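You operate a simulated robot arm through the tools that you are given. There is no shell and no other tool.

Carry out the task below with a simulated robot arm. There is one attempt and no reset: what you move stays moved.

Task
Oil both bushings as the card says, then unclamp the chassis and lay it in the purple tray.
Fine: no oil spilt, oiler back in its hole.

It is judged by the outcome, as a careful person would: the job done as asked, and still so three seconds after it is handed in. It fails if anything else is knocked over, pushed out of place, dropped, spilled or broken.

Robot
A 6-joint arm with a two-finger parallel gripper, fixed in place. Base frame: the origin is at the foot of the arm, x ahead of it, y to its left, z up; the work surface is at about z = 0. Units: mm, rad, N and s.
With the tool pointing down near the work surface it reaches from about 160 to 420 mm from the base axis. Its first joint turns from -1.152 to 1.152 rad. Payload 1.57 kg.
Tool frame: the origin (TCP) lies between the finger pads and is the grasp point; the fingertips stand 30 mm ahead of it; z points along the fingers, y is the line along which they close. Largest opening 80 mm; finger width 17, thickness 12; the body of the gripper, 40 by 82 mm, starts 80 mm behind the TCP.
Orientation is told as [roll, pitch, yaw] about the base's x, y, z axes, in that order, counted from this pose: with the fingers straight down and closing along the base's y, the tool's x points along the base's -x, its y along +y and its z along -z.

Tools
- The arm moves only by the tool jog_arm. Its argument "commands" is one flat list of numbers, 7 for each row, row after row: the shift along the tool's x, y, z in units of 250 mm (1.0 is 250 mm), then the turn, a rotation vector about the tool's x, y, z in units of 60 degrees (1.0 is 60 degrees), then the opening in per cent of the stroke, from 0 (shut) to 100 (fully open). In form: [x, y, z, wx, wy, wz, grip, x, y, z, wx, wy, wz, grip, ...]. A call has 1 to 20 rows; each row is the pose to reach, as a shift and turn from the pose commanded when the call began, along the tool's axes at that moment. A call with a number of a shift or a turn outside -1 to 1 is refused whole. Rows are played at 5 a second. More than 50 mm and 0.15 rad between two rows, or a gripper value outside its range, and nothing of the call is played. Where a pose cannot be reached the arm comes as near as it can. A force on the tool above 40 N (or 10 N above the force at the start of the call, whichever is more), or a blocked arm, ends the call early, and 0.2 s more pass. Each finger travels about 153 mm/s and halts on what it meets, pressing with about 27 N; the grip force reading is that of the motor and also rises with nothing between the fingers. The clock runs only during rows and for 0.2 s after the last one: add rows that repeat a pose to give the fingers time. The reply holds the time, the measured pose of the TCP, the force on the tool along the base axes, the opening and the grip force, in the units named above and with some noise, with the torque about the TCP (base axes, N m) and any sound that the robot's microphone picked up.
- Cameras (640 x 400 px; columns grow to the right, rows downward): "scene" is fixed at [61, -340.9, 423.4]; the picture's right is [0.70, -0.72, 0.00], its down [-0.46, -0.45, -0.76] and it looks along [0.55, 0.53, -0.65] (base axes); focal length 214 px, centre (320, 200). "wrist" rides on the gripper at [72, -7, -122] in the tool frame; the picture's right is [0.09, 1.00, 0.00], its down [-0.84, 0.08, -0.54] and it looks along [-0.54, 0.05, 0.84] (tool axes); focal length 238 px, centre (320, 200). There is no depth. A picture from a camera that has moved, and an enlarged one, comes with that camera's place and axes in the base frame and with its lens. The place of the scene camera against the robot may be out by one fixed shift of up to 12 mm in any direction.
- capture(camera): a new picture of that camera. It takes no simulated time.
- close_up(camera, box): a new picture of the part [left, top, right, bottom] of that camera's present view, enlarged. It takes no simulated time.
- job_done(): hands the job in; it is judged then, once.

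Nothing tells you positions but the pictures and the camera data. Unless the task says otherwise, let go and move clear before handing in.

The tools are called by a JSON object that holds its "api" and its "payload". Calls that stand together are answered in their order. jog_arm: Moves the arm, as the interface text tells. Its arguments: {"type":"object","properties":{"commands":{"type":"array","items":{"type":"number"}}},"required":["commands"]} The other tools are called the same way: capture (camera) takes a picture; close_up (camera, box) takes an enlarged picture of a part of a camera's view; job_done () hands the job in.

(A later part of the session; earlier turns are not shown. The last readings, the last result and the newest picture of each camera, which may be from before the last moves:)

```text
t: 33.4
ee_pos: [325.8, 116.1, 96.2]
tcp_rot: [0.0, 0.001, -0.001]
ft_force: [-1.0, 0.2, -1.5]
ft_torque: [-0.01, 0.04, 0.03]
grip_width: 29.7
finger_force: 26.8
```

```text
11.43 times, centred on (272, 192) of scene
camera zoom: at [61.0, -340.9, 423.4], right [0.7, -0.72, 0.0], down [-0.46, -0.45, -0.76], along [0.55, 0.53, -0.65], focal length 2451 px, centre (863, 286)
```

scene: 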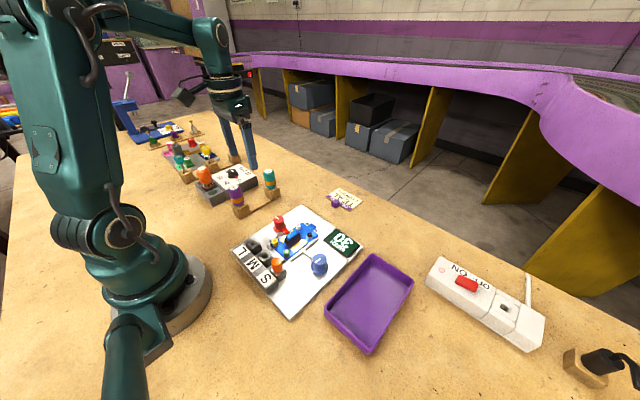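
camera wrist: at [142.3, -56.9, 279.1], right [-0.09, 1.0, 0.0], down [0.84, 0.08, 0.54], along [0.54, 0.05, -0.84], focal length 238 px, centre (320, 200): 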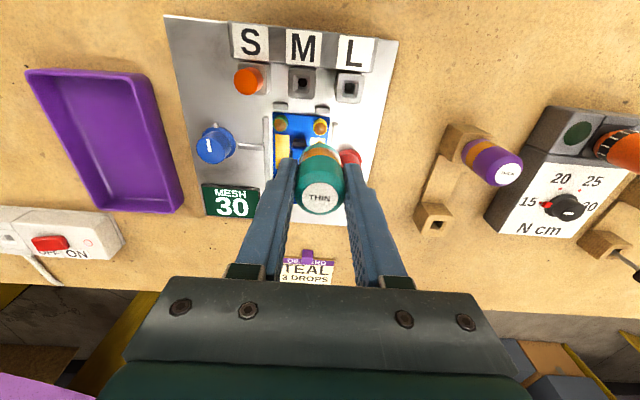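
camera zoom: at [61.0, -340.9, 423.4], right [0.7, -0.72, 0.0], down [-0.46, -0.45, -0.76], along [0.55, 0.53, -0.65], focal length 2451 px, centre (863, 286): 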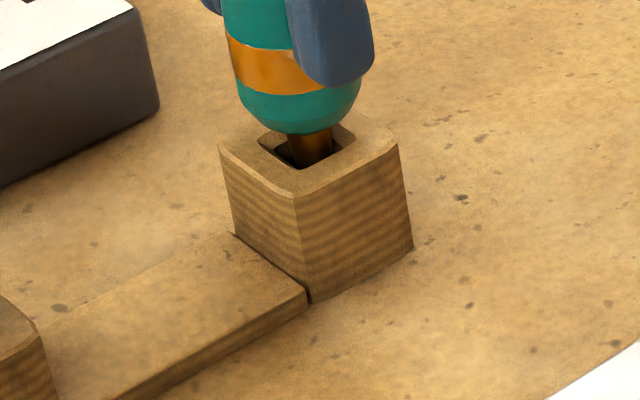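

{"api": "jog_arm", "payload": {"commands": [0, 0, 0.01, 0, 0, 0, 10, 0, 0, 0.018, 0, 0, 0, 10]}}

{"api": "close_up", "payload": {"camera": "scene", "box": [255, 175, 290, 210]}}

```text
t: 34.0
ee_pos: [326.2, 115.1, 91.7]
tcp_rot: [0.0, 0.0, 0.0]
ft_force: [-0.3, 0.5, 0.0]
ft_torque: [-0.01, 0.01, 0.01]
grip_width: 29.5
finger_force: 27.0
```

```text
11.43 times, centred on (272, 192) of scene
camera zoom: at [61.0, -340.9, 423.4], right [0.7, -0.72, 0.0], down [-0.46, -0.45, -0.76], along [0.55, 0.53, -0.65], focal length 2451 px, centre (863, 286)
```

zoom: 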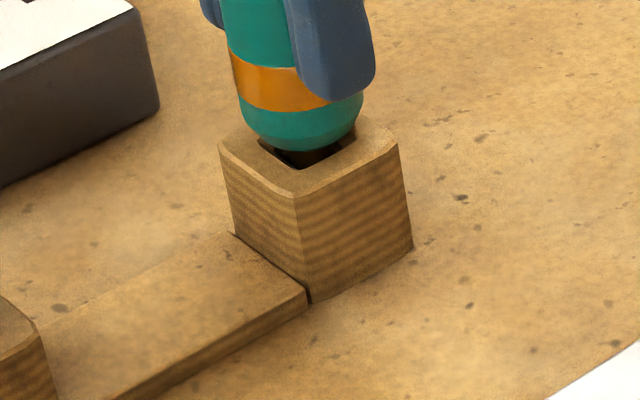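

{"api": "jog_arm", "payload": {"commands": [0, 0, 0.008, 0, 0, 0, 10]}}

{"api": "jog_arm", "payload": {"commands": [0, 0, 0.004, 0, 0, 0, 10]}}

{"api": "close_up", "payload": {"camera": "scene", "box": [255, 175, 290, 210]}}

```text
t: 34.4
ee_pos: [325.5, 115.2, 90.6]
tcp_rot: [0.0, -0.001, -0.003]
ft_force: [0.1, -0.5, 0.2]
ft_torque: [0.01, 0.02, 0.0]
grip_width: 29.6
finger_force: 26.8
```

```text
t: 34.8
ee_pos: [325.1, 114.8, 89.1]
tcp_rot: [0.0, 0.001, 0.0]
ft_force: [-0.2, -0.2, 1.0]
ft_torque: [0.02, 0.02, 0.0]
grip_width: 29.7
finger_force: 27.1
```

```text
11.43 times, centred on (272, 192) of scene
camera zoom: at [61.0, -340.9, 423.4], right [0.7, -0.72, 0.0], down [-0.46, -0.45, -0.76], along [0.55, 0.53, -0.65], focal length 2451 px, centre (863, 286)
```

zoom: 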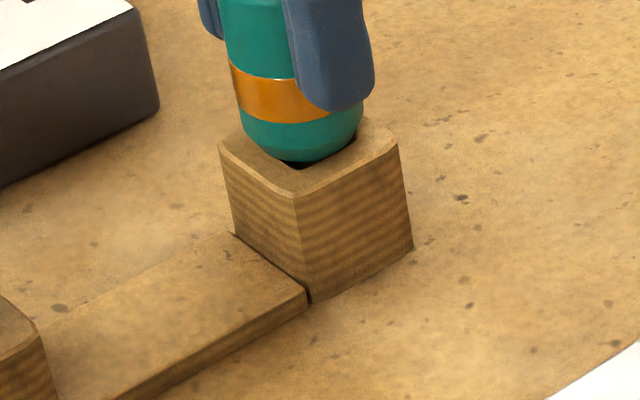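

{"api": "jog_arm", "payload": {"commands": [0, 0, 0.003, 0, 0, 0, 10]}}

```text
t: 35.2
ee_pos: [325.6, 115.6, 89.3]
tcp_rot: [0.0, 0.0, 0.0]
ft_force: [-2.5, -3.2, 9.1]
ft_torque: [-0.13, 0.06, -0.06]
grip_width: 29.2
finger_force: 26.7
```

Seated with ~9 N. Opening the fingers gradually.

{"api": "jog_arm", "payload": {"commands": [0, 0, 0, 0, 0, 0, 38, 0, 0, 0, 0, 0, 0, 42, 0, 0, 0, 0, 0, 0, 50, 0, 0, 0, 0, 0, 0, 60, 0, 0, 0, 0, 0, 0, 70]}}

{"api": "close_up", "payload": {"camera": "scene", "box": [245, 150, 295, 210]}}

{"api": "capture", "payload": {"camera": "wrist"}}

```text
t: 36.4
ee_pos: [323.1, 115.4, 87.8]
tcp_rot: [-0.001, 0.0, -0.001]
ft_force: [0.3, -1.2, 0.0]
ft_torque: [-0.01, 0.0, 0.01]
grip_width: 56.0
finger_force: 0.0
```

```text
6.67 times, centred on (270, 180) of scene
camera zoom: at [61.0, -340.9, 423.4], right [0.7, -0.72, 0.0], down [-0.46, -0.45, -0.76], along [0.55, 0.53, -0.65], focal length 1430 px, centre (653, 333)
```

zoom: 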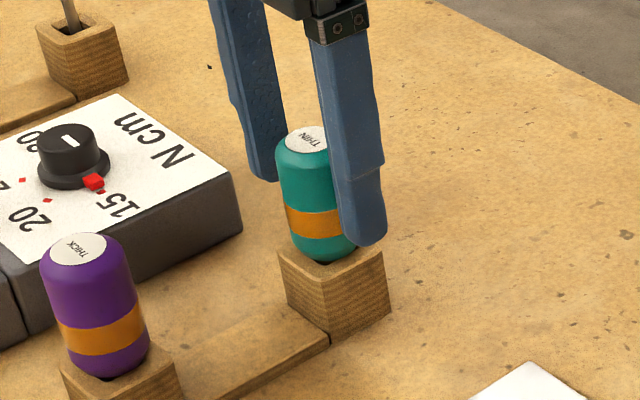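

```text
taken
camera wrist: at [252.7, 108.0, 210.8], right [-0.09, 1.0, 0.0], down [0.84, 0.08, 0.54], along [0.54, 0.05, -0.84], focal length 238 px, centre (320, 200)
```

wrist: 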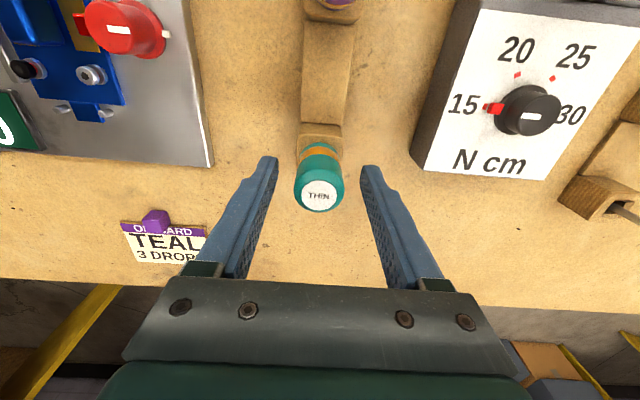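

Oiler is back and upright. I'll rise clear and look closely at the red clamp knob.

{"api": "jog_arm", "payload": {"commands": [0, 0, -0.1, 0, 0, 0, 70, 0, 0, -0.2, 0, 0, 0, 70, 0.1, -0.1, -0.32, 0, 0, 0, 70, 0.2, -0.25, -0.4, 0, 0, 0, 70, 0.28, -0.4, -0.4, 0, 0, 0, 70, 0.36, -0.55, -0.4, 0, 0, 0, 70, 0.36, -0.6, -0.4, 0, 0, 0, 70, 0.36, -0.6, -0.4, 0, 0, 0, 70]}}

{"api": "capture", "payload": {"camera": "wrist"}}

{"api": "close_up", "payload": {"camera": "scene", "box": [265, 205, 325, 255]}}

{"api": "close_up", "payload": {"camera": "scene", "box": [250, 160, 290, 210]}}

```text
t: 38.2
ee_pos: [234.9, -34.9, 188.8]
tcp_rot: [-0.001, -0.001, -0.001]
ft_force: [0.8, -0.5, 0.6]
ft_torque: [0.01, 0.0, 0.03]
grip_width: 56.3
finger_force: 0.2
```

```text
taken
camera wrist: at [163.3, -41.8, 311.4], right [-0.09, 1.0, 0.0], down [0.84, 0.08, 0.54], along [0.54, 0.05, -0.84], focal length 238 px, centre (320, 200)
```

wrist: 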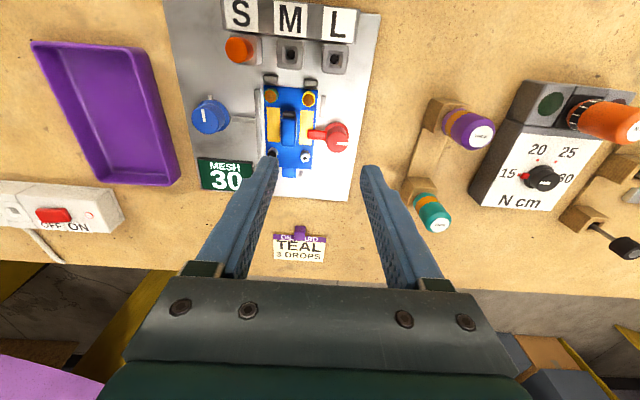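

```text
8.00 times, centred on (295, 230) of scene
camera zoom: at [61.0, -340.9, 423.4], right [0.7, -0.72, 0.0], down [-0.46, -0.45, -0.76], along [0.55, 0.53, -0.65], focal length 1716 px, centre (520, -40)
```

zoom: 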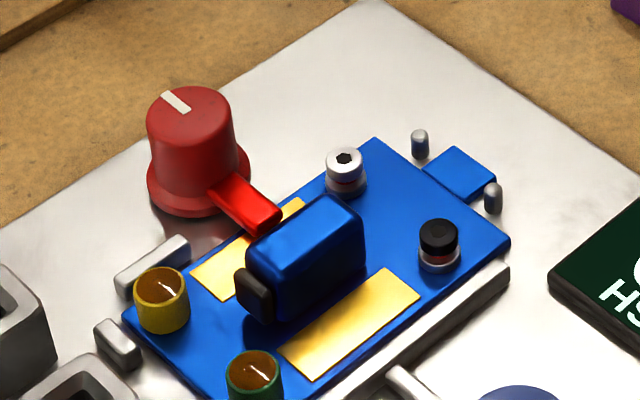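

```text
8.00 times, centred on (270, 185) of scene
camera zoom: at [61.0, -340.9, 423.4], right [0.7, -0.72, 0.0], down [-0.46, -0.45, -0.76], along [0.55, 0.53, -0.65], focal length 1716 px, centre (720, 320)
```

zoom: 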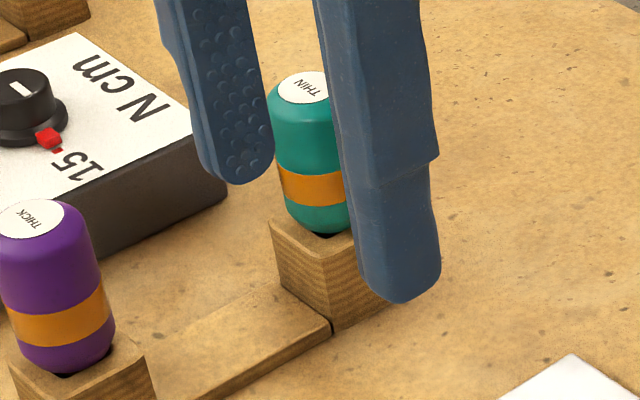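

{"api": "close_up", "payload": {"camera": "wrist", "box": [250, 70, 360, 190]}}

{"api": "close_up", "payload": {"camera": "wrist", "box": [300, 110, 360, 160]}}

{"api": "close_up", "payload": {"camera": "wrist", "box": [180, 80, 300, 200]}}

{"api": "close_up", "payload": {"camera": "wrist", "box": [20, 30, 190, 200]}}

```text
3.33 times, centred on (305, 130) of wrist
camera zoom: at [163.3, -41.8, 311.4], right [-0.09, 1.0, 0.0], down [0.84, 0.08, 0.54], along [0.54, 0.05, -0.84], focal length 794 px, centre (370, 433)
```

zoom: 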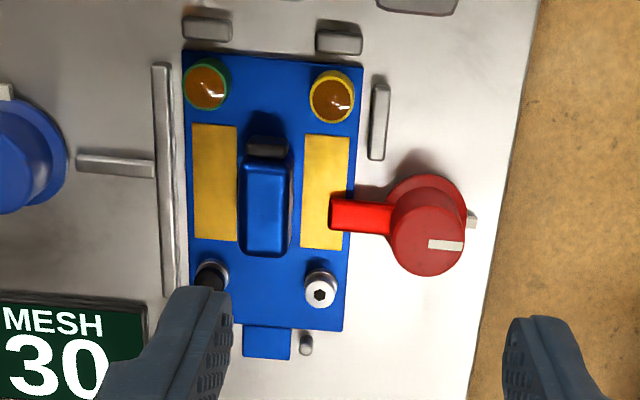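

```text
8.00 times, centred on (330, 135) of wrist
camera zoom: at [163.3, -41.8, 311.4], right [-0.09, 1.0, 0.0], down [0.84, 0.08, 0.54], along [0.54, 0.05, -0.84], focal length 1907 px, centre (240, 720)
```

zoom: 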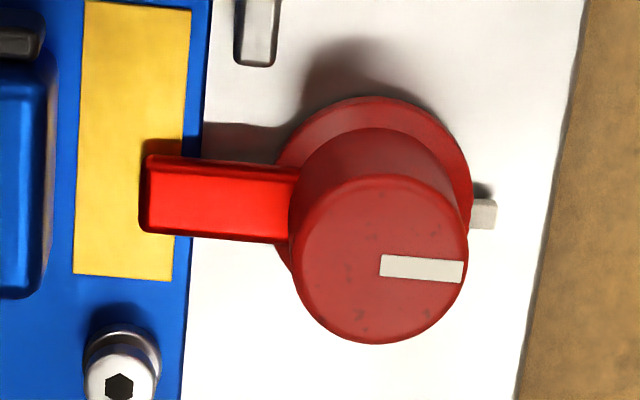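

```text
3.33 times, centred on (240, 140) of wrist
camera zoom: at [163.3, -41.8, 311.4], right [-0.09, 1.0, 0.0], down [0.84, 0.08, 0.54], along [0.54, 0.05, -0.84], focal length 794 px, centre (587, 400)
```

zoom: 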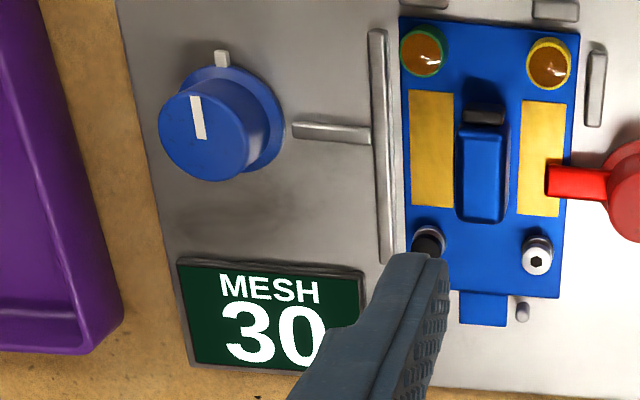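

```text
2.35 times, centred on (105, 115) of wrist
camera zoom: at [163.3, -41.8, 311.4], right [-0.09, 1.0, 0.0], down [0.84, 0.08, 0.54], along [0.54, 0.05, -0.84], focal length 561 px, centre (826, 400)
```

zoom: 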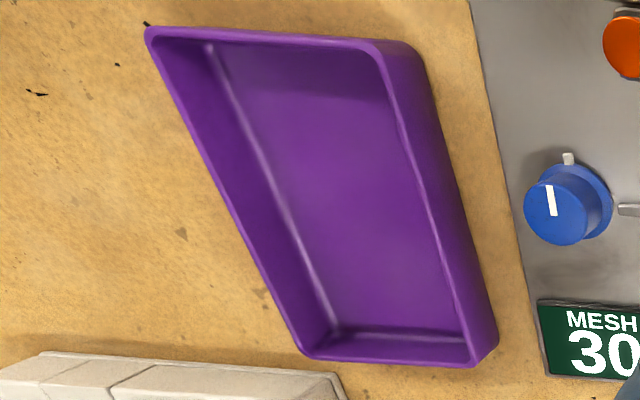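

Red knob (white pointer on the tick at +y, lever over the chassis at −y). Knob top ≈ (256, −12, 41). I'll hover above it to refine before gripping and turning the lever away (towards +x).

{"api": "jog_arm", "payload": {"commands": [-0.042, 0.045, 0.08, 0, 0, 0, 70, -0.084, 0.09, 0.2, 0, 0, 0, 70, -0.084, 0.09, 0.32, 0, 0, 0, 70, -0.084, 0.09, 0.32, 0, 0, 0, 70]}}

{"api": "close_up", "payload": {"camera": "wrist", "box": [240, 60, 400, 180]}}

{"api": "close_up", "payload": {"camera": "scene", "box": [250, 180, 320, 240]}}

```text
t: 39.2
ee_pos: [256.0, -10.0, 105.8]
tcp_rot: [-0.001, -0.002, -0.003]
ft_force: [-1.2, -0.8, 0.1]
ft_torque: [0.07, -0.01, 0.0]
grip_width: 56.0
finger_force: 0.1
```

```text
3.33 times, centred on (320, 120) of wrist
camera zoom: at [184.1, -16.9, 228.5], right [-0.09, 1.0, 0.0], down [0.84, 0.08, 0.54], along [0.54, 0.05, -0.84], focal length 794 px, centre (320, 467)
```

zoom: 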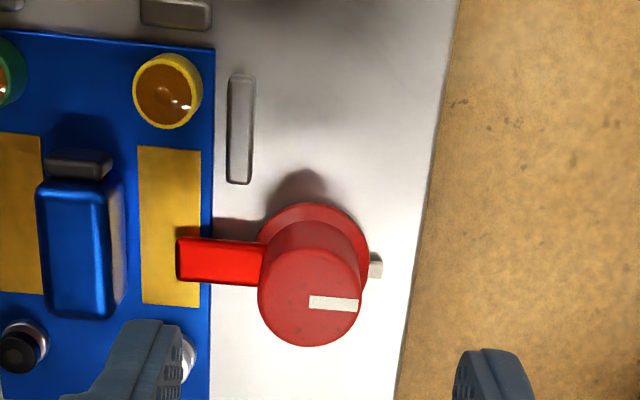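

```text
6.67 times, centred on (285, 210) of scene
camera zoom: at [61.0, -340.9, 423.4], right [0.7, -0.72, 0.0], down [-0.46, -0.45, -0.76], along [0.55, 0.53, -0.65], focal length 1430 px, centre (553, 133)
```

zoom: 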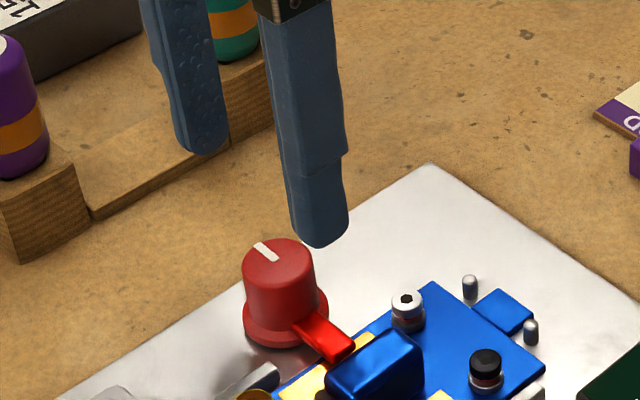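

{"api": "jog_arm", "payload": {"commands": [0.007, -0.0112, 0.05, 0, 0, 0, 55, 0.007, -0.0112, 0.12, 0, 0, 0, 55, 0.007, -0.0112, 0.12, 0, 0, 0, 55]}}

{"api": "close_up", "payload": {"camera": "wrist", "box": [240, 80, 400, 220]}}

{"api": "close_up", "payload": {"camera": "scene", "box": [250, 180, 320, 240]}}

```text
t: 40.0
ee_pos: [253.2, -13.3, 76.1]
tcp_rot: [-0.001, 0.0, -0.002]
ft_force: [0.1, 0.3, -0.4]
ft_torque: [-0.01, -0.02, 0.0]
grip_width: 44.2
finger_force: 0.1
```

```text
2.86 times, centred on (320, 150) of wrist
camera zoom: at [181.3, -20.8, 199.3], right [-0.09, 1.0, 0.0], down [0.84, 0.08, 0.54], along [0.54, 0.05, -0.84], focal length 681 px, centre (320, 343)
```

zoom: 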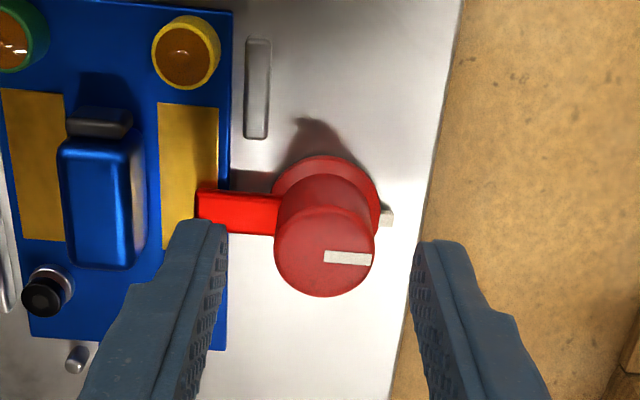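

```text
6.67 times, centred on (285, 210) of scene
camera zoom: at [61.0, -340.9, 423.4], right [0.7, -0.72, 0.0], down [-0.46, -0.45, -0.76], along [0.55, 0.53, -0.65], focal length 1430 px, centre (553, 133)
```

zoom: 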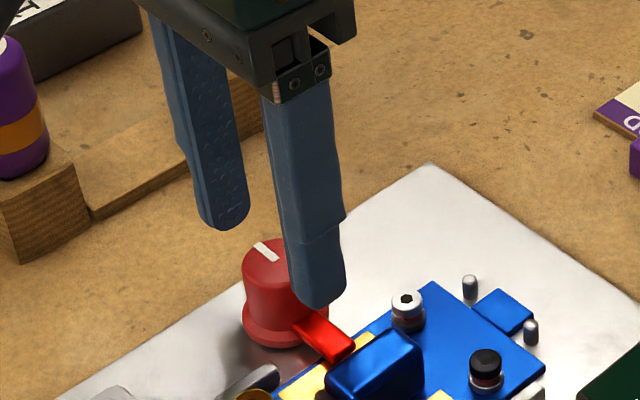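

{"api": "jog_arm", "payload": {"commands": [-0.006, 0.0036, 0.036, 0, 0, 0, 55, -0.006, 0.0036, 0.072, 0, 0, 0, 55, -0.006, 0.0036, 0.072, 0, 0, 0, 55]}}

{"api": "close_up", "payload": {"camera": "wrist", "box": [240, 80, 400, 220]}}

{"api": "close_up", "payload": {"camera": "scene", "box": [260, 190, 310, 235]}}

```text
t: 40.8
ee_pos: [254.7, -13.2, 59.8]
tcp_rot: [0.002, 0.0, -0.001]
ft_force: [0.0, -0.6, -0.3]
ft_torque: [-0.02, -0.01, -0.02]
grip_width: 43.9
finger_force: 0.1
```

```text
2.86 times, centred on (320, 150) of wrist
camera zoom: at [182.9, -21.0, 182.6], right [-0.09, 1.0, 0.0], down [0.84, 0.08, 0.54], along [0.54, 0.05, -0.84], focal length 681 px, centre (320, 343)
```

zoom: 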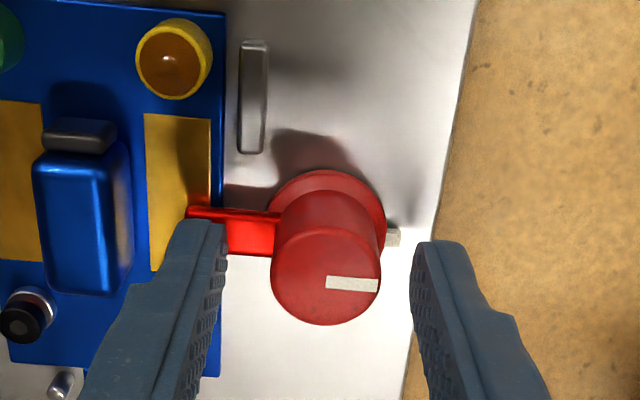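

```text
8.89 times, centred on (285, 212) of scene
camera zoom: at [61.0, -340.9, 423.4], right [0.7, -0.72, 0.0], down [-0.46, -0.45, -0.76], along [0.55, 0.53, -0.65], focal length 1906 px, centre (631, 89)
```

zoom: 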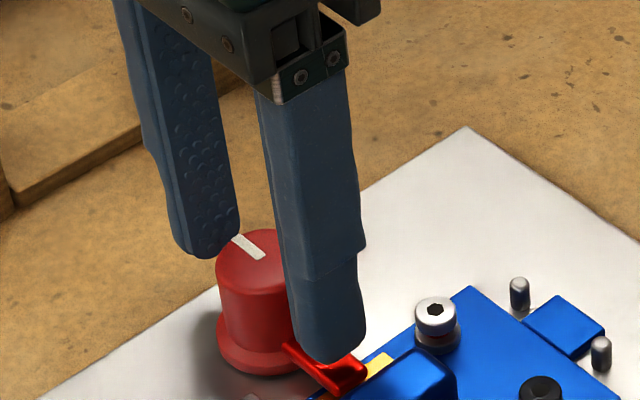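

Well aligned with the knob, tips just above the lever. Closing on the knob.

{"api": "jog_arm", "payload": {"commands": [-0.002, 0.001, 0, 0, 0, 0, 40, -0.002, 0.001, 0, 0, 0, 0, 34, -0.002, 0.001, 0, 0, 0, 0, 31, -0.002, 0.001, 0, 0, 0, 0, 28, -0.002, 0.001, 0, 0, 0, 0, 20, -0.002, 0.001, 0, 0, 0, 0, 20]}}

{"api": "close_up", "payload": {"camera": "wrist", "box": [240, 80, 400, 220]}}

```text
t: 42.2
ee_pos: [255.5, -13.8, 59.9]
tcp_rot: [-0.002, -0.001, -0.002]
ft_force: [-1.1, 14.4, -1.5]
ft_torque: [0.3, -0.02, 0.0]
grip_width: 28.7
finger_force: 7.1
```

```text
2.86 times, centred on (320, 150) of wrist
camera zoom: at [183.6, -20.9, 182.6], right [-0.09, 1.0, 0.0], down [0.84, 0.08, 0.54], along [0.54, 0.05, -0.84], focal length 681 px, centre (320, 343)
```

zoom: 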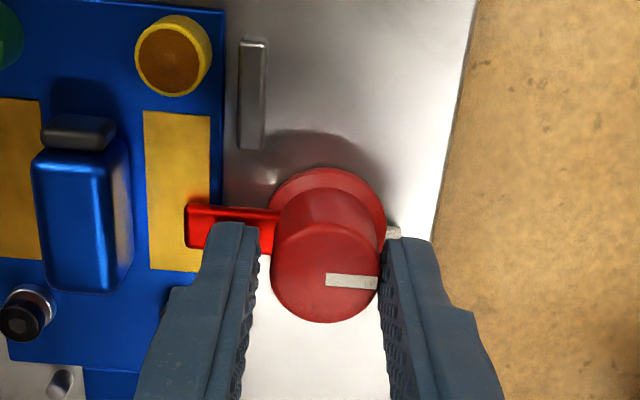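

The +y finger touches first; shift ~1.5 mm in +y to centre.

{"api": "jog_arm", "payload": {"commands": [0, 0.003, 0, 0, 0, 0, 20, 0, 0.006, 0, 0, 0, 0, 20, 0, 0.006, 0, 0, 0, 0, 20]}}

{"api": "close_up", "payload": {"camera": "wrist", "box": [240, 80, 400, 220]}}

```text
t: 43.0
ee_pos: [255.6, -11.2, 60.4]
tcp_rot: [0.0, -0.001, -0.002]
ft_force: [-0.4, 11.8, -4.5]
ft_torque: [0.2, -0.07, 0.01]
grip_width: 26.4
finger_force: 6.3
```

```text
2.86 times, centred on (320, 150) of wrist
camera zoom: at [183.5, -19.9, 182.8], right [-0.09, 1.0, 0.0], down [0.84, 0.08, 0.54], along [0.54, 0.05, -0.84], focal length 681 px, centre (320, 343)
```

zoom: 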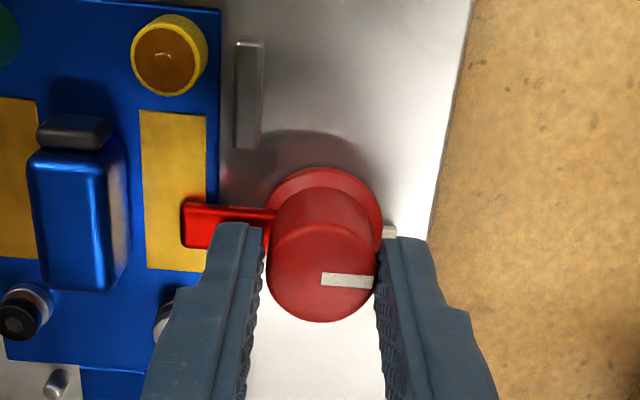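

{"api": "jog_arm", "payload": {"commands": [0, 0.004, 0, 0, 0, 0, 20, 0, 0.006, 0, 0, 0, 0, 15, 0, 0.006, 0, 0, 0, 0, 15]}}

{"api": "close_up", "payload": {"camera": "wrist", "box": [240, 80, 400, 220]}}

```text
t: 43.8
ee_pos: [254.2, -11.7, 60.0]
tcp_rot: [-0.004, 0.0, 0.001]
ft_force: [4.6, -20.0, -16.6]
ft_torque: [-0.19, -0.69, 0.0]
grip_width: 25.7
finger_force: 37.0
```

```text
2.86 times, centred on (320, 150) of wrist
camera zoom: at [183.5, -19.3, 183.0], right [-0.09, 1.0, 0.0], down [0.84, 0.08, 0.54], along [0.54, 0.05, -0.84], focal length 681 px, centre (320, 343)
```

zoom: 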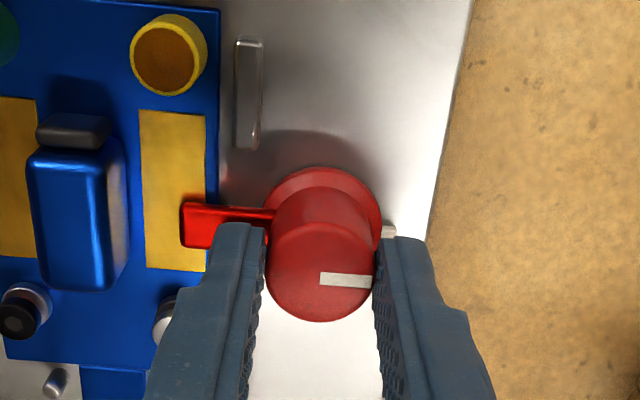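

{"api": "jog_arm", "payload": {"commands": [0, -0.003, 0.002, 0, 0, 0, 15, 0, -0.003, 0.002, 0, 0, 0, 15]}}

```text
t: 44.4
ee_pos: [255.4, -11.7, 60.5]
tcp_rot: [-0.003, 0.001, -0.001]
ft_force: [-4.2, -22.7, 10.2]
ft_torque: [-0.29, -0.28, 0.01]
grip_width: 25.6
finger_force: 36.6
```

{"api": "jog_arm", "payload": {"commands": [0, -0.004, -0.0008, 0, 0, 0, 15, 0, -0.004, -0.0008, 0, 0, 0, 15]}}

```text
t: 45.0
ee_pos: [255.1, -11.8, 60.9]
tcp_rot: [0.001, 0.0, -0.003]
ft_force: [-6.2, -1.3, 17.1]
ft_torque: [-0.34, 0.38, -0.01]
grip_width: 25.6
finger_force: 38.0
```

Centred now. Start turning the knob: 14° CCW (lever toward +x) as a test.

{"api": "jog_arm", "payload": {"commands": [0, 0, -0.001, 0, 0, -0.08, 15, 0, 0, -0.001, 0, 0, -0.16, 15, 0, 0, -0.001, 0, 0, -0.24, 15]}}

{"api": "close_up", "payload": {"camera": "scene", "box": [260, 200, 310, 245]}}

{"api": "capture", "payload": {"camera": "wrist"}}

```text
t: 45.8
ee_pos: [255.0, -12.0, 60.4]
tcp_rot: [-0.001, -0.002, 0.252]
ft_force: [-10.0, 9.4, 30.1]
ft_torque: [0.07, 0.26, -0.03]
grip_width: 25.5
finger_force: 37.5
```

```text
8.89 times, centred on (285, 222) of scene
camera zoom: at [60.9, -340.9, 423.4], right [0.7, -0.72, 0.0], down [-0.46, -0.45, -0.76], along [0.55, 0.53, -0.65], focal length 1906 px, centre (631, 0)
```

zoom: 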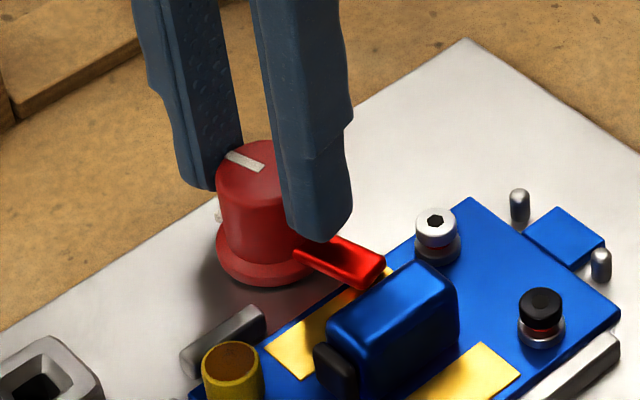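

```text
taken
camera wrist: at [187.3, -37.4, 182.6], right [-0.34, 0.94, 0.0], down [0.79, 0.28, 0.54], along [0.51, 0.18, -0.84], focal length 238 px, centre (320, 200)
```

wrist: 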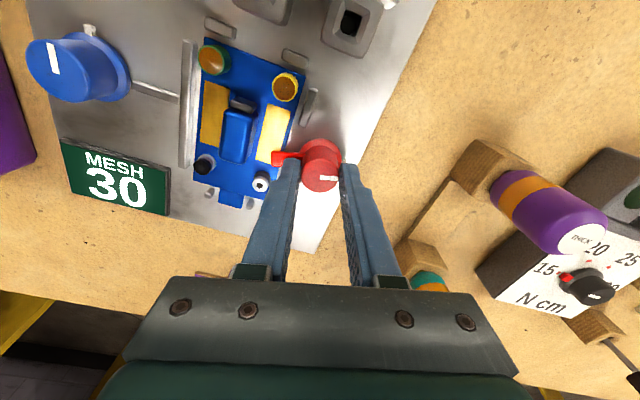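

The lever follows the knob. Relieve the vertical load slightly and continue turning.

{"api": "jog_arm", "payload": {"commands": [0.001, 0.001, -0.003, 0, 0, 0, 15, 0.001, 0.001, -0.003, 0, 0, -0.1, 15, 0.001, 0.001, -0.003, 0, 0, -0.2, 15, 0.001, 0.001, -0.003, 0, 0, -0.3, 15, 0.001, 0.001, -0.003, 0, 0, -0.4, 15]}}

{"api": "close_up", "payload": {"camera": "scene", "box": [260, 200, 310, 245]}}

```text
t: 47.0
ee_pos: [254.9, -11.5, 60.3]
tcp_rot: [0.002, 0.001, 0.67]
ft_force: [4.9, 13.5, -28.0]
ft_torque: [0.22, -0.33, -0.03]
grip_width: 25.7
finger_force: 37.5
```

```text
8.89 times, centred on (285, 222) of scene
camera zoom: at [61.0, -340.9, 423.4], right [0.7, -0.72, 0.0], down [-0.46, -0.45, -0.76], along [0.55, 0.53, -0.65], focal length 1906 px, centre (631, 0)
```

zoom: 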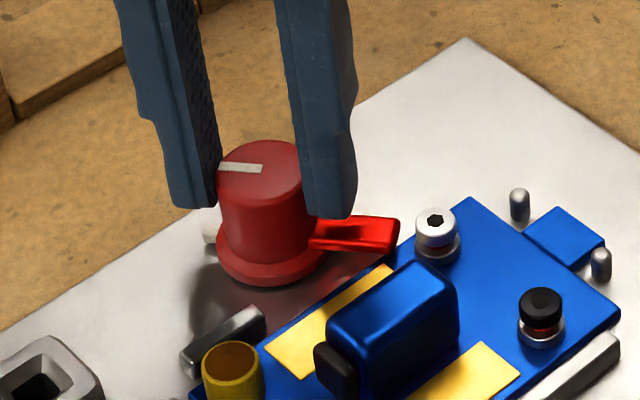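

{"api": "jog_arm", "payload": {"commands": [0, 0, 0.0014, 0, 0, 0, 15, 0, 0, 0.0014, 0, 0, -0.1, 15, 0, 0, 0.0014, 0, 0, -0.2, 15, 0, 0, 0.0014, 0, 0, -0.3, 15, 0, 0, 0.0014, 0, 0, -0.4, 15]}}

{"api": "close_up", "payload": {"camera": "scene", "box": [260, 200, 310, 245]}}

```text
t: 48.2
ee_pos: [255.8, -11.3, 60.9]
tcp_rot: [0.002, 0.002, 1.09]
ft_force: [-1.0, 20.2, -19.0]
ft_torque: [-0.1, -0.06, 0.04]
grip_width: 25.6
finger_force: 36.1
```

```text
8.89 times, centred on (285, 222) of scene
camera zoom: at [61.0, -340.9, 423.4], right [0.7, -0.72, 0.0], down [-0.46, -0.45, -0.76], along [0.55, 0.53, -0.65], focal length 1906 px, centre (631, 0)
```

zoom: 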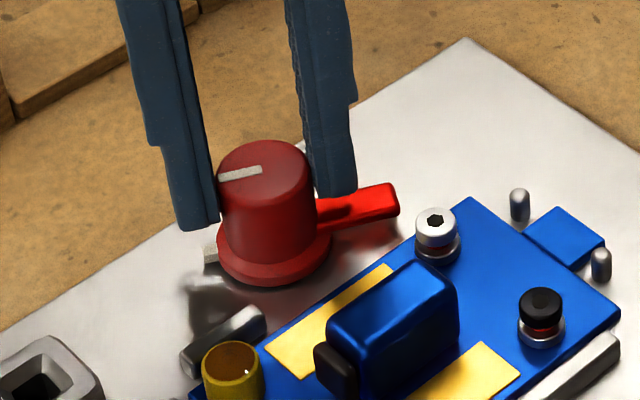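

{"api": "jog_arm", "payload": {"commands": [-0.001, 0.0005, 0.0008, 0, 0, 0, 15, -0.001, 0.0005, 0.0008, 0, 0, -0.12, 15, -0.001, 0.0005, 0.0008, 0, 0, -0.24, 15, -0.001, 0.0005, 0.0008, 0, 0, -0.35, 15, -0.001, 0.0005, 0.0008, 0, 0, -0.46, 15]}}

{"api": "close_up", "payload": {"camera": "scene", "box": [260, 200, 310, 245]}}

```text
t: 49.4
ee_pos: [254.5, -12.1, 61.7]
tcp_rot: [0.002, 0.0, 1.569]
ft_force: [-17.8, 16.9, 25.0]
ft_torque: [0.5, 0.32, -0.08]
grip_width: 25.5
finger_force: 36.9
```

```text
8.89 times, centred on (285, 222) of scene
camera zoom: at [60.9, -340.9, 423.4], right [0.7, -0.72, 0.0], down [-0.46, -0.45, -0.76], along [0.55, 0.53, -0.65], focal length 1906 px, centre (631, 0)
```

zoom: 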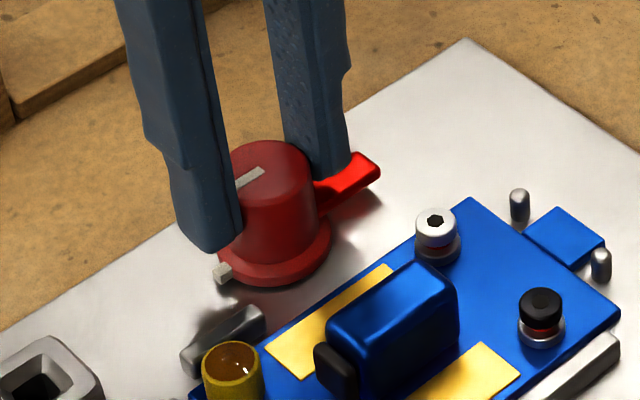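

The lever now points to +x, clear of the chassis. Releasing the knob and rising.

{"api": "jog_arm", "payload": {"commands": [0, 0, 0, 0, 0, 0, 35, 0, 0, 0, 0, 0, 0, 45, 0, 0, 0, 0, 0, 0, 55, 0, 0, -0.08, 0, 0, 0, 55, 0, 0, -0.2, 0, 0, 0, 55, 0, 0, -0.36, 0, 0, 0, 55, 0, 0, -0.36, 0, 0, 0, 55]}}

{"api": "close_up", "payload": {"camera": "scene", "box": [260, 200, 330, 260]}}

{"api": "capture", "payload": {"camera": "wrist"}}

```text
t: 51.0
ee_pos: [256.0, -9.0, 151.3]
tcp_rot: [0.0, 0.001, 1.569]
ft_force: [0.5, -0.2, -0.7]
ft_torque: [0.0, -0.01, 0.0]
grip_width: 43.9
finger_force: 0.1
```

```text
6.67 times, centred on (295, 230) of scene
camera zoom: at [61.0, -340.9, 423.4], right [0.7, -0.72, 0.0], down [-0.46, -0.45, -0.76], along [0.55, 0.53, -0.65], focal length 1430 px, centre (487, 0)
```

zoom: 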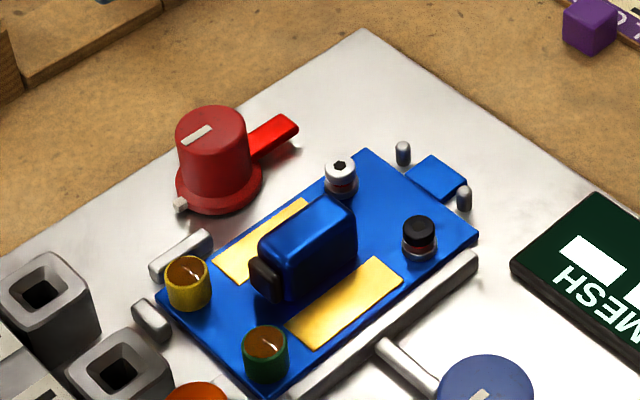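

```text
taken
camera wrist: at [262.7, -82.9, 274.5], right [-1.0, -0.09, 0.0], down [-0.08, 0.84, 0.54], along [-0.05, 0.54, -0.84], focal length 238 px, centre (320, 200)
```

wrist: 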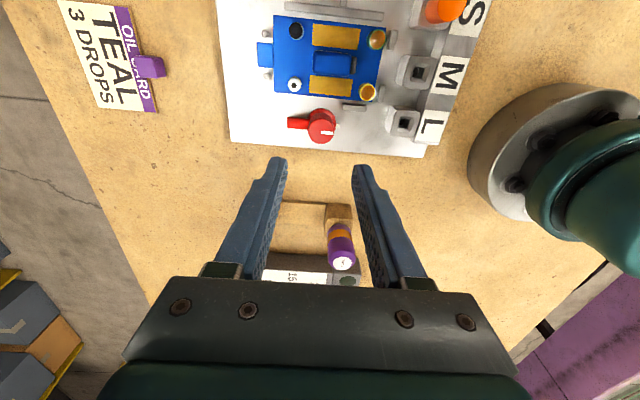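

{"api": "close_up", "payload": {"camera": "wrist", "box": [240, 0, 420, 130]}}

{"api": "close_up", "payload": {"camera": "scene", "box": [275, 220, 330, 262]}}

{"api": "close_up", "payload": {"camera": "scene", "box": [320, 200, 370, 262]}}

```text
3.08 times, centred on (330, 65) of wrist
camera zoom: at [262.7, -82.9, 274.5], right [-1.0, -0.09, 0.0], down [-0.08, 0.84, 0.54], along [-0.05, 0.54, -0.84], focal length 733 px, centre (289, 615)
```

zoom: 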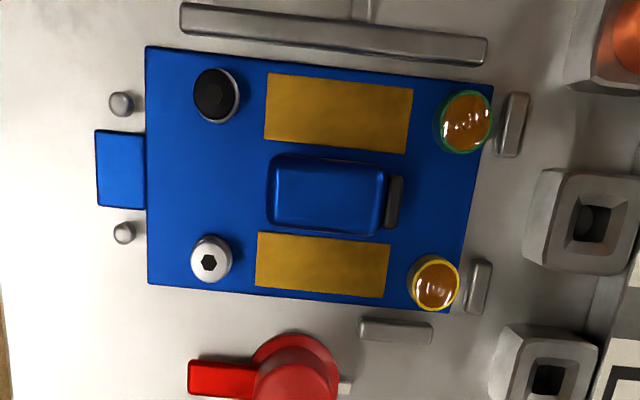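

```text
9.52 times, centred on (302, 241) of scene
camera zoom: at [61.0, -340.9, 423.4], right [0.7, -0.72, 0.0], down [-0.46, -0.45, -0.76], along [0.55, 0.53, -0.65], focal length 2043 px, centre (487, -190)
```

zoom: 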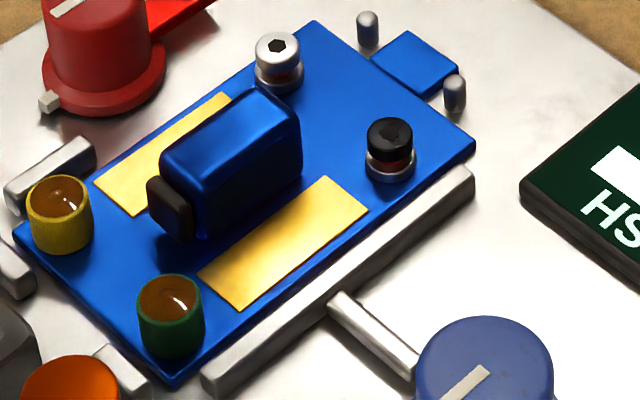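

```text
6.45 times, centred on (345, 231) of scene
camera zoom: at [61.0, -340.9, 423.4], right [0.7, -0.72, 0.0], down [-0.46, -0.45, -0.76], along [0.55, 0.53, -0.65], focal length 1384 px, centre (159, 0)
```

zoom: 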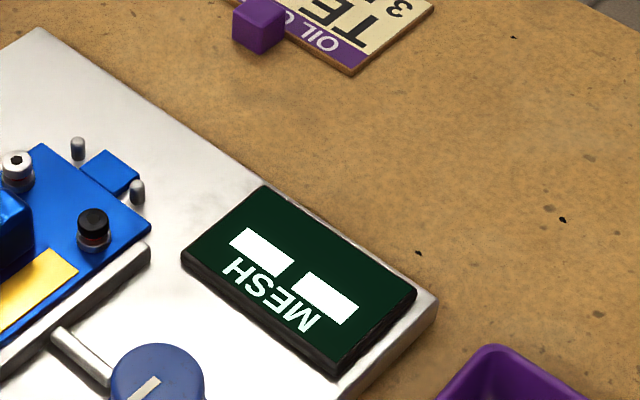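

The display now shows "--" (unclamped). Motor block of the chassis is centred near (251, −72), top z≈42, a good handle. Rotate the tool back to yaw 0 first.

{"api": "jog_arm", "payload": {"commands": [0, 0, 0, 0, 0, 0.12, 55, 0, 0, 0, 0, 0, 0.24, 55, 0, 0, 0, 0, 0, 0.36, 55, 0, 0, 0, 0, 0, 0.48, 55, 0, 0, 0, 0, 0, 0.6, 55, 0, 0, 0, 0, 0, 0.72, 55, 0, 0, 0, 0, 0, 0.84, 55, 0, 0, 0, 0, 0, 0.96, 55]}}

{"api": "jog_arm", "payload": {"commands": [0, 0, 0, 0, 0, 0.12, 55, 0, 0, 0, 0, 0, 0.24, 55, 0, 0, 0, 0, 0, 0.36, 55, 0, 0, 0, 0, 0, 0.48, 55, 0, 0, 0, 0, 0, 0.54, 55, 0, 0, 0, 0, 0, 0.54, 55]}}

```text
t: 52.8
ee_pos: [255.2, -11.7, 150.2]
tcp_rot: [0.001, -0.001, 0.563]
ft_force: [0.0, -1.3, -0.8]
ft_torque: [-0.01, 0.0, -0.02]
grip_width: 44.2
finger_force: 0.0
```

```text
t: 54.2
ee_pos: [256.4, -12.4, 150.3]
tcp_rot: [0.0, 0.0, -0.002]
ft_force: [-0.4, 1.0, -0.4]
ft_torque: [0.0, 0.0, 0.03]
grip_width: 44.1
finger_force: 0.2
```

{"api": "jog_arm", "payload": {"commands": [0.004, -0.08, 0.03, 0, 0, 0, 55, 0.01, -0.16, 0.08, 0, 0, 0, 55, 0.016, -0.24, 0.14, 0, 0, 0, 50, 0.016, -0.24, 0.18, 0, 0, 0, 45, 0.016, -0.24, 0.18, 0, 0, 0, 45]}}

{"api": "close_up", "payload": {"camera": "wrist", "box": [220, 40, 420, 190]}}

{"api": "close_up", "payload": {"camera": "scene", "box": [260, 180, 340, 260]}}

```text
t: 55.4
ee_pos: [250.0, -72.0, 105.8]
tcp_rot: [0.001, -0.001, 0.0]
ft_force: [0.1, -0.7, 0.5]
ft_torque: [0.02, 0.02, -0.03]
grip_width: 35.9
finger_force: 0.1
```

```text
2.67 times, centred on (320, 115) of wrist
camera zoom: at [179.2, -79.2, 227.9], right [-0.09, 1.0, 0.0], down [0.84, 0.08, 0.54], along [0.54, 0.05, -0.84], focal length 636 px, centre (320, 427)
```

zoom: 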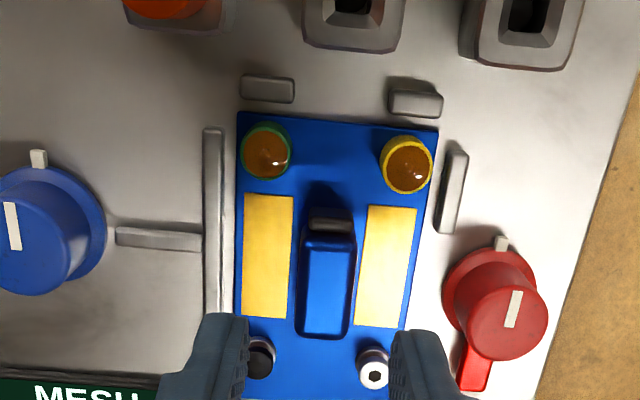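

```text
5.00 times, centred on (300, 220) of scene
camera zoom: at [61.0, -340.9, 423.4], right [0.7, -0.72, 0.0], down [-0.46, -0.45, -0.76], along [0.55, 0.53, -0.65], focal length 1072 px, centre (420, 100)
```

zoom: 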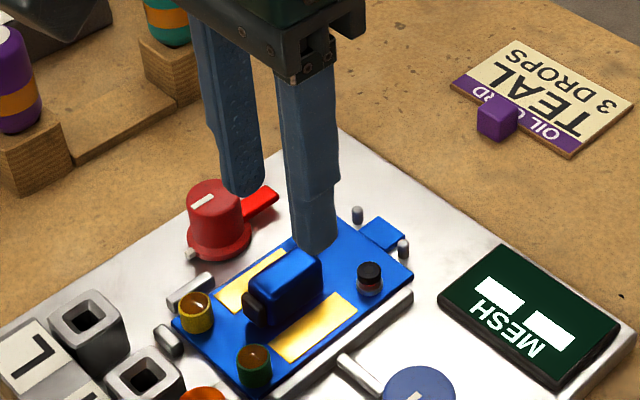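

{"api": "jog_arm", "payload": {"commands": [0, 0.008, 0.06, 0, 0, 0, 45, 0, 0.008, 0.12, 0, 0, 0, 45, 0, 0.008, 0.12, 0, 0, 0, 45]}}

{"api": "close_up", "payload": {"camera": "wrist", "box": [240, 80, 400, 220]}}

{"api": "close_up", "payload": {"camera": "scene", "box": [270, 205, 330, 255]}}

```text
t: 56.2
ee_pos: [251.6, -70.5, 75.5]
tcp_rot: [0.001, 0.0, -0.002]
ft_force: [0.5, -0.4, 0.4]
ft_torque: [0.01, 0.01, 0.0]
grip_width: 35.7
finger_force: 0.0
```

```text
2.86 times, centred on (320, 150) of wrist
camera zoom: at [179.5, -77.9, 197.9], right [-0.09, 1.0, 0.0], down [0.84, 0.08, 0.54], along [0.54, 0.05, -0.84], focal length 681 px, centre (320, 343)
```

zoom: 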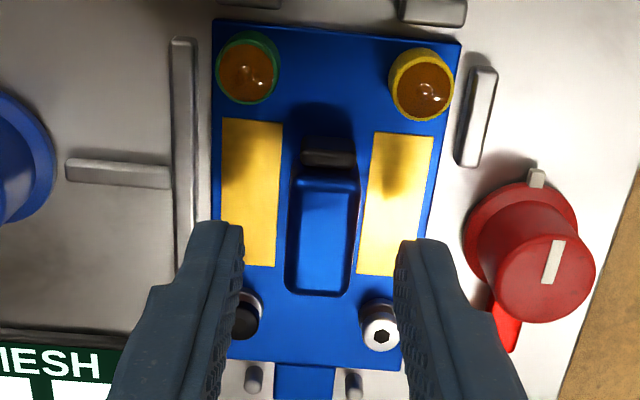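

```text
8.00 times, centred on (300, 230) of scene
camera zoom: at [61.0, -340.9, 423.4], right [0.7, -0.72, 0.0], down [-0.46, -0.45, -0.76], along [0.55, 0.53, -0.65], focal length 1716 px, centre (480, -40)
```

zoom: 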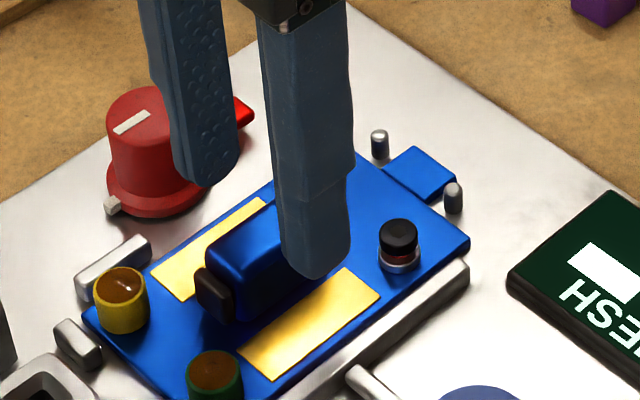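

Centred on the motor. Lowering the fingers alongside it.

{"api": "jog_arm", "payload": {"commands": [0, 0, 0.04, 0, 0, 0, 45, 0, 0, 0.08, 0, 0, 0, 45, 0, 0, 0.08, 0, 0, 0, 45]}}

{"api": "close_up", "payload": {"camera": "scene", "box": [275, 215, 325, 255]}}

{"api": "close_up", "payload": {"camera": "wrist", "box": [240, 100, 400, 240]}}

```text
t: 57.0
ee_pos: [250.5, -71.0, 56.3]
tcp_rot: [-0.001, 0.001, -0.003]
ft_force: [-0.5, 0.1, 0.3]
ft_torque: [-0.01, -0.03, 0.01]
grip_width: 35.8
finger_force: 0.0
```

```text
10.00 times, centred on (300, 235) of scene
camera zoom: at [61.0, -340.9, 423.4], right [0.7, -0.72, 0.0], down [-0.46, -0.45, -0.76], along [0.55, 0.53, -0.65], focal length 2145 px, centre (520, -150)
```

zoom: 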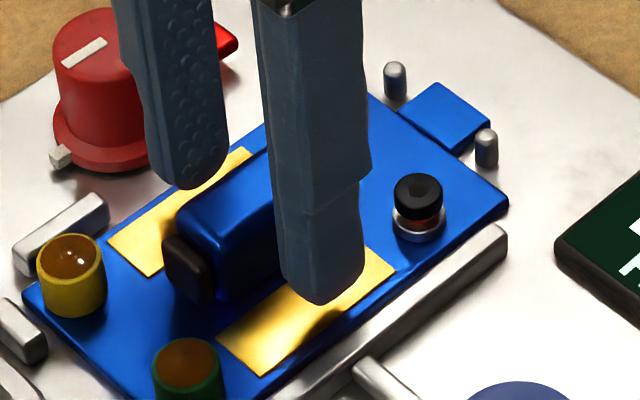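

```text
2.86 times, centred on (320, 170) of wrist
camera zoom: at [179.9, -78.2, 178.2], right [-0.09, 1.0, 0.0], down [0.84, 0.08, 0.54], along [0.54, 0.05, -0.84], focal length 681 px, centre (320, 286)
```

zoom: 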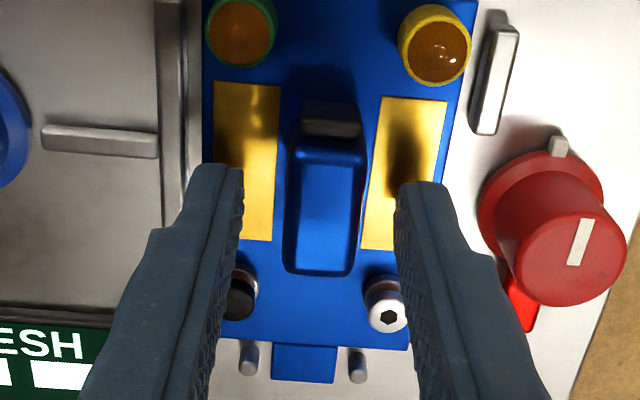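

{"api": "jog_arm", "payload": {"commands": [0, 0, 0.008, 0, 0, 0, 45, 0, 0, 0.015, 0, 0, 0, 45, 0, 0, 0.015, 0, 0, 0, 40, 0, 0, 0.015, 0, 0, 0, 34, 0, 0, 0.015, 0, 0, 0, 30, 0, 0, 0.015, 0, 0, 0, 28]}}

{"api": "close_up", "payload": {"camera": "wrist", "box": [240, 100, 400, 240]}}

```text
t: 58.4
ee_pos: [250.7, -71.3, 53.2]
tcp_rot: [0.001, 0.0, 0.0]
ft_force: [0.2, -0.3, 0.4]
ft_torque: [0.02, 0.01, 0.02]
grip_width: 22.3
finger_force: 0.1
```

```text
2.86 times, centred on (320, 170) of wrist
camera zoom: at [179.8, -78.7, 174.4], right [-0.09, 1.0, 0.0], down [0.84, 0.08, 0.54], along [0.54, 0.05, -0.84], focal length 681 px, centre (320, 286)
```

zoom: 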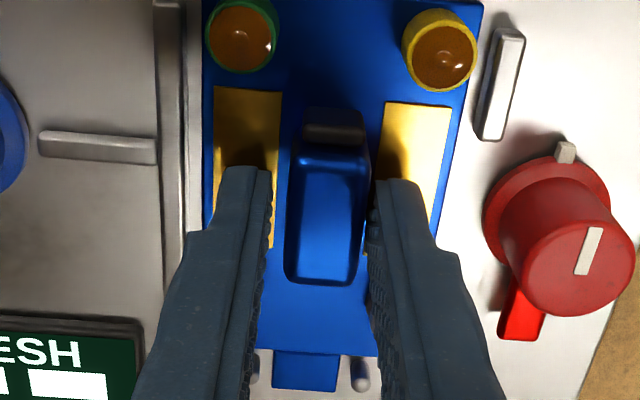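

{"api": "jog_arm", "payload": {"commands": [0, 0.0048, 0, 0, 0, 0, 28, 0, 0.0048, 0, 0, 0, 0, 25, 0, 0.0048, 0, 0, 0, 0, 23, 0, 0.0048, 0, 0, 0, 0, 21, 0, 0.0048, 0, 0, 0, 0, 21]}}

{"api": "close_up", "payload": {"camera": "wrist", "box": [240, 100, 400, 240]}}

```text
t: 59.6
ee_pos: [251.0, -68.4, 52.2]
tcp_rot: [0.001, -0.001, -0.003]
ft_force: [-0.3, 1.7, 1.1]
ft_torque: [-0.01, -0.02, -0.02]
grip_width: 17.9
finger_force: 0.7
```

```text
2.86 times, centred on (320, 170) of wrist
camera zoom: at [179.7, -77.5, 174.4], right [-0.09, 1.0, 0.0], down [0.84, 0.08, 0.54], along [0.54, 0.05, -0.84], focal length 681 px, centre (320, 286)
```

zoom: 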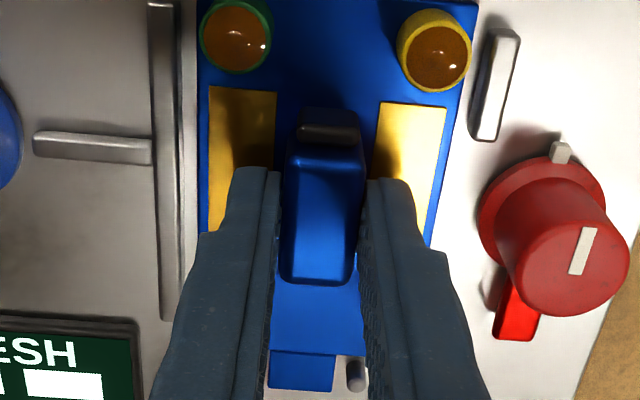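

{"api": "jog_arm", "payload": {"commands": [0, 0, 0, 0, 0, 0, 18, 0, 0, 0, 0, 0, 0, 10, 0, 0, 0, 0, 0, 0, 5, 0, 0, 0, 0, 0, 0, 5]}}

{"api": "close_up", "payload": {"camera": "scene", "box": [275, 215, 325, 255]}}

```text
t: 60.6
ee_pos: [250.5, -69.7, 51.8]
tcp_rot: [-0.001, 0.0, 0.0]
ft_force: [-0.7, 0.4, 1.5]
ft_torque: [0.01, 0.01, -0.02]
grip_width: 17.0
finger_force: 26.9
```

```text
10.00 times, centred on (300, 235) of scene
camera zoom: at [61.0, -340.9, 423.4], right [0.7, -0.72, 0.0], down [-0.46, -0.45, -0.76], along [0.55, 0.53, -0.65], focal length 2145 px, centre (520, -150)
```

zoom: 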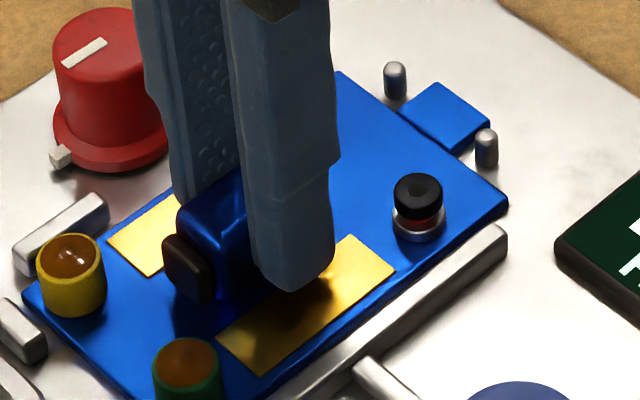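

Gripped the motor at 17 mm. Lifting slowly 6 mm as a test.

{"api": "jog_arm", "payload": {"commands": [0, 0, -0.006, 0, 0, 0, 5, 0, 0, -0.012, 0, 0, 0, 5, 0, 0, -0.018, 0, 0, 0, 5, 0, 0, -0.024, 0, 0, 0, 5]}}

{"api": "close_up", "payload": {"camera": "scene", "box": [270, 210, 330, 258]}}

{"api": "close_up", "payload": {"camera": "wrist", "box": [240, 80, 400, 240]}}

```text
t: 61.6
ee_pos: [251.2, -69.0, 57.6]
tcp_rot: [0.0, 0.0, 0.001]
ft_force: [-0.3, -0.1, -0.8]
ft_torque: [-0.02, -0.01, -0.01]
grip_width: 16.9
finger_force: 27.1
```

```text
8.33 times, centred on (300, 234) of scene
camera zoom: at [61.0, -340.9, 423.4], right [0.7, -0.72, 0.0], down [-0.46, -0.45, -0.76], along [0.55, 0.53, -0.65], focal length 1787 px, centre (487, -83)
```

zoom: 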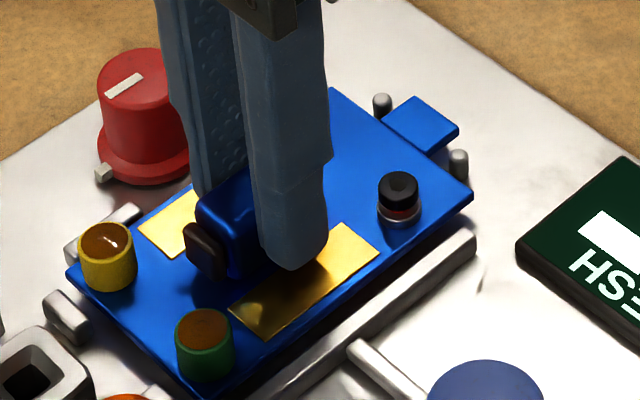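

```text
2.50 times, centred on (320, 160) of wrist
camera zoom: at [179.3, -76.7, 180.2], right [-0.09, 1.0, 0.0], down [0.84, 0.08, 0.54], along [0.54, 0.05, -0.84], focal length 596 px, centre (320, 300)
```

zoom: 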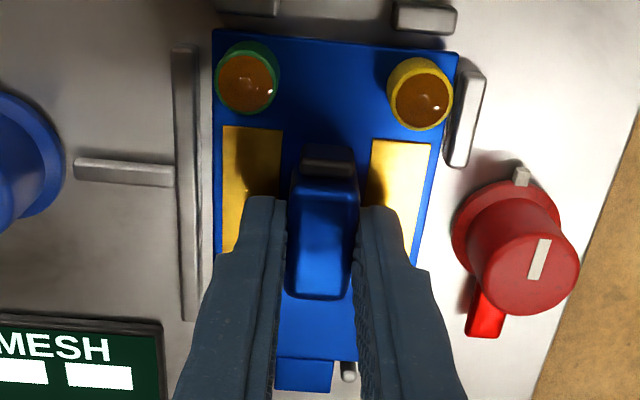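

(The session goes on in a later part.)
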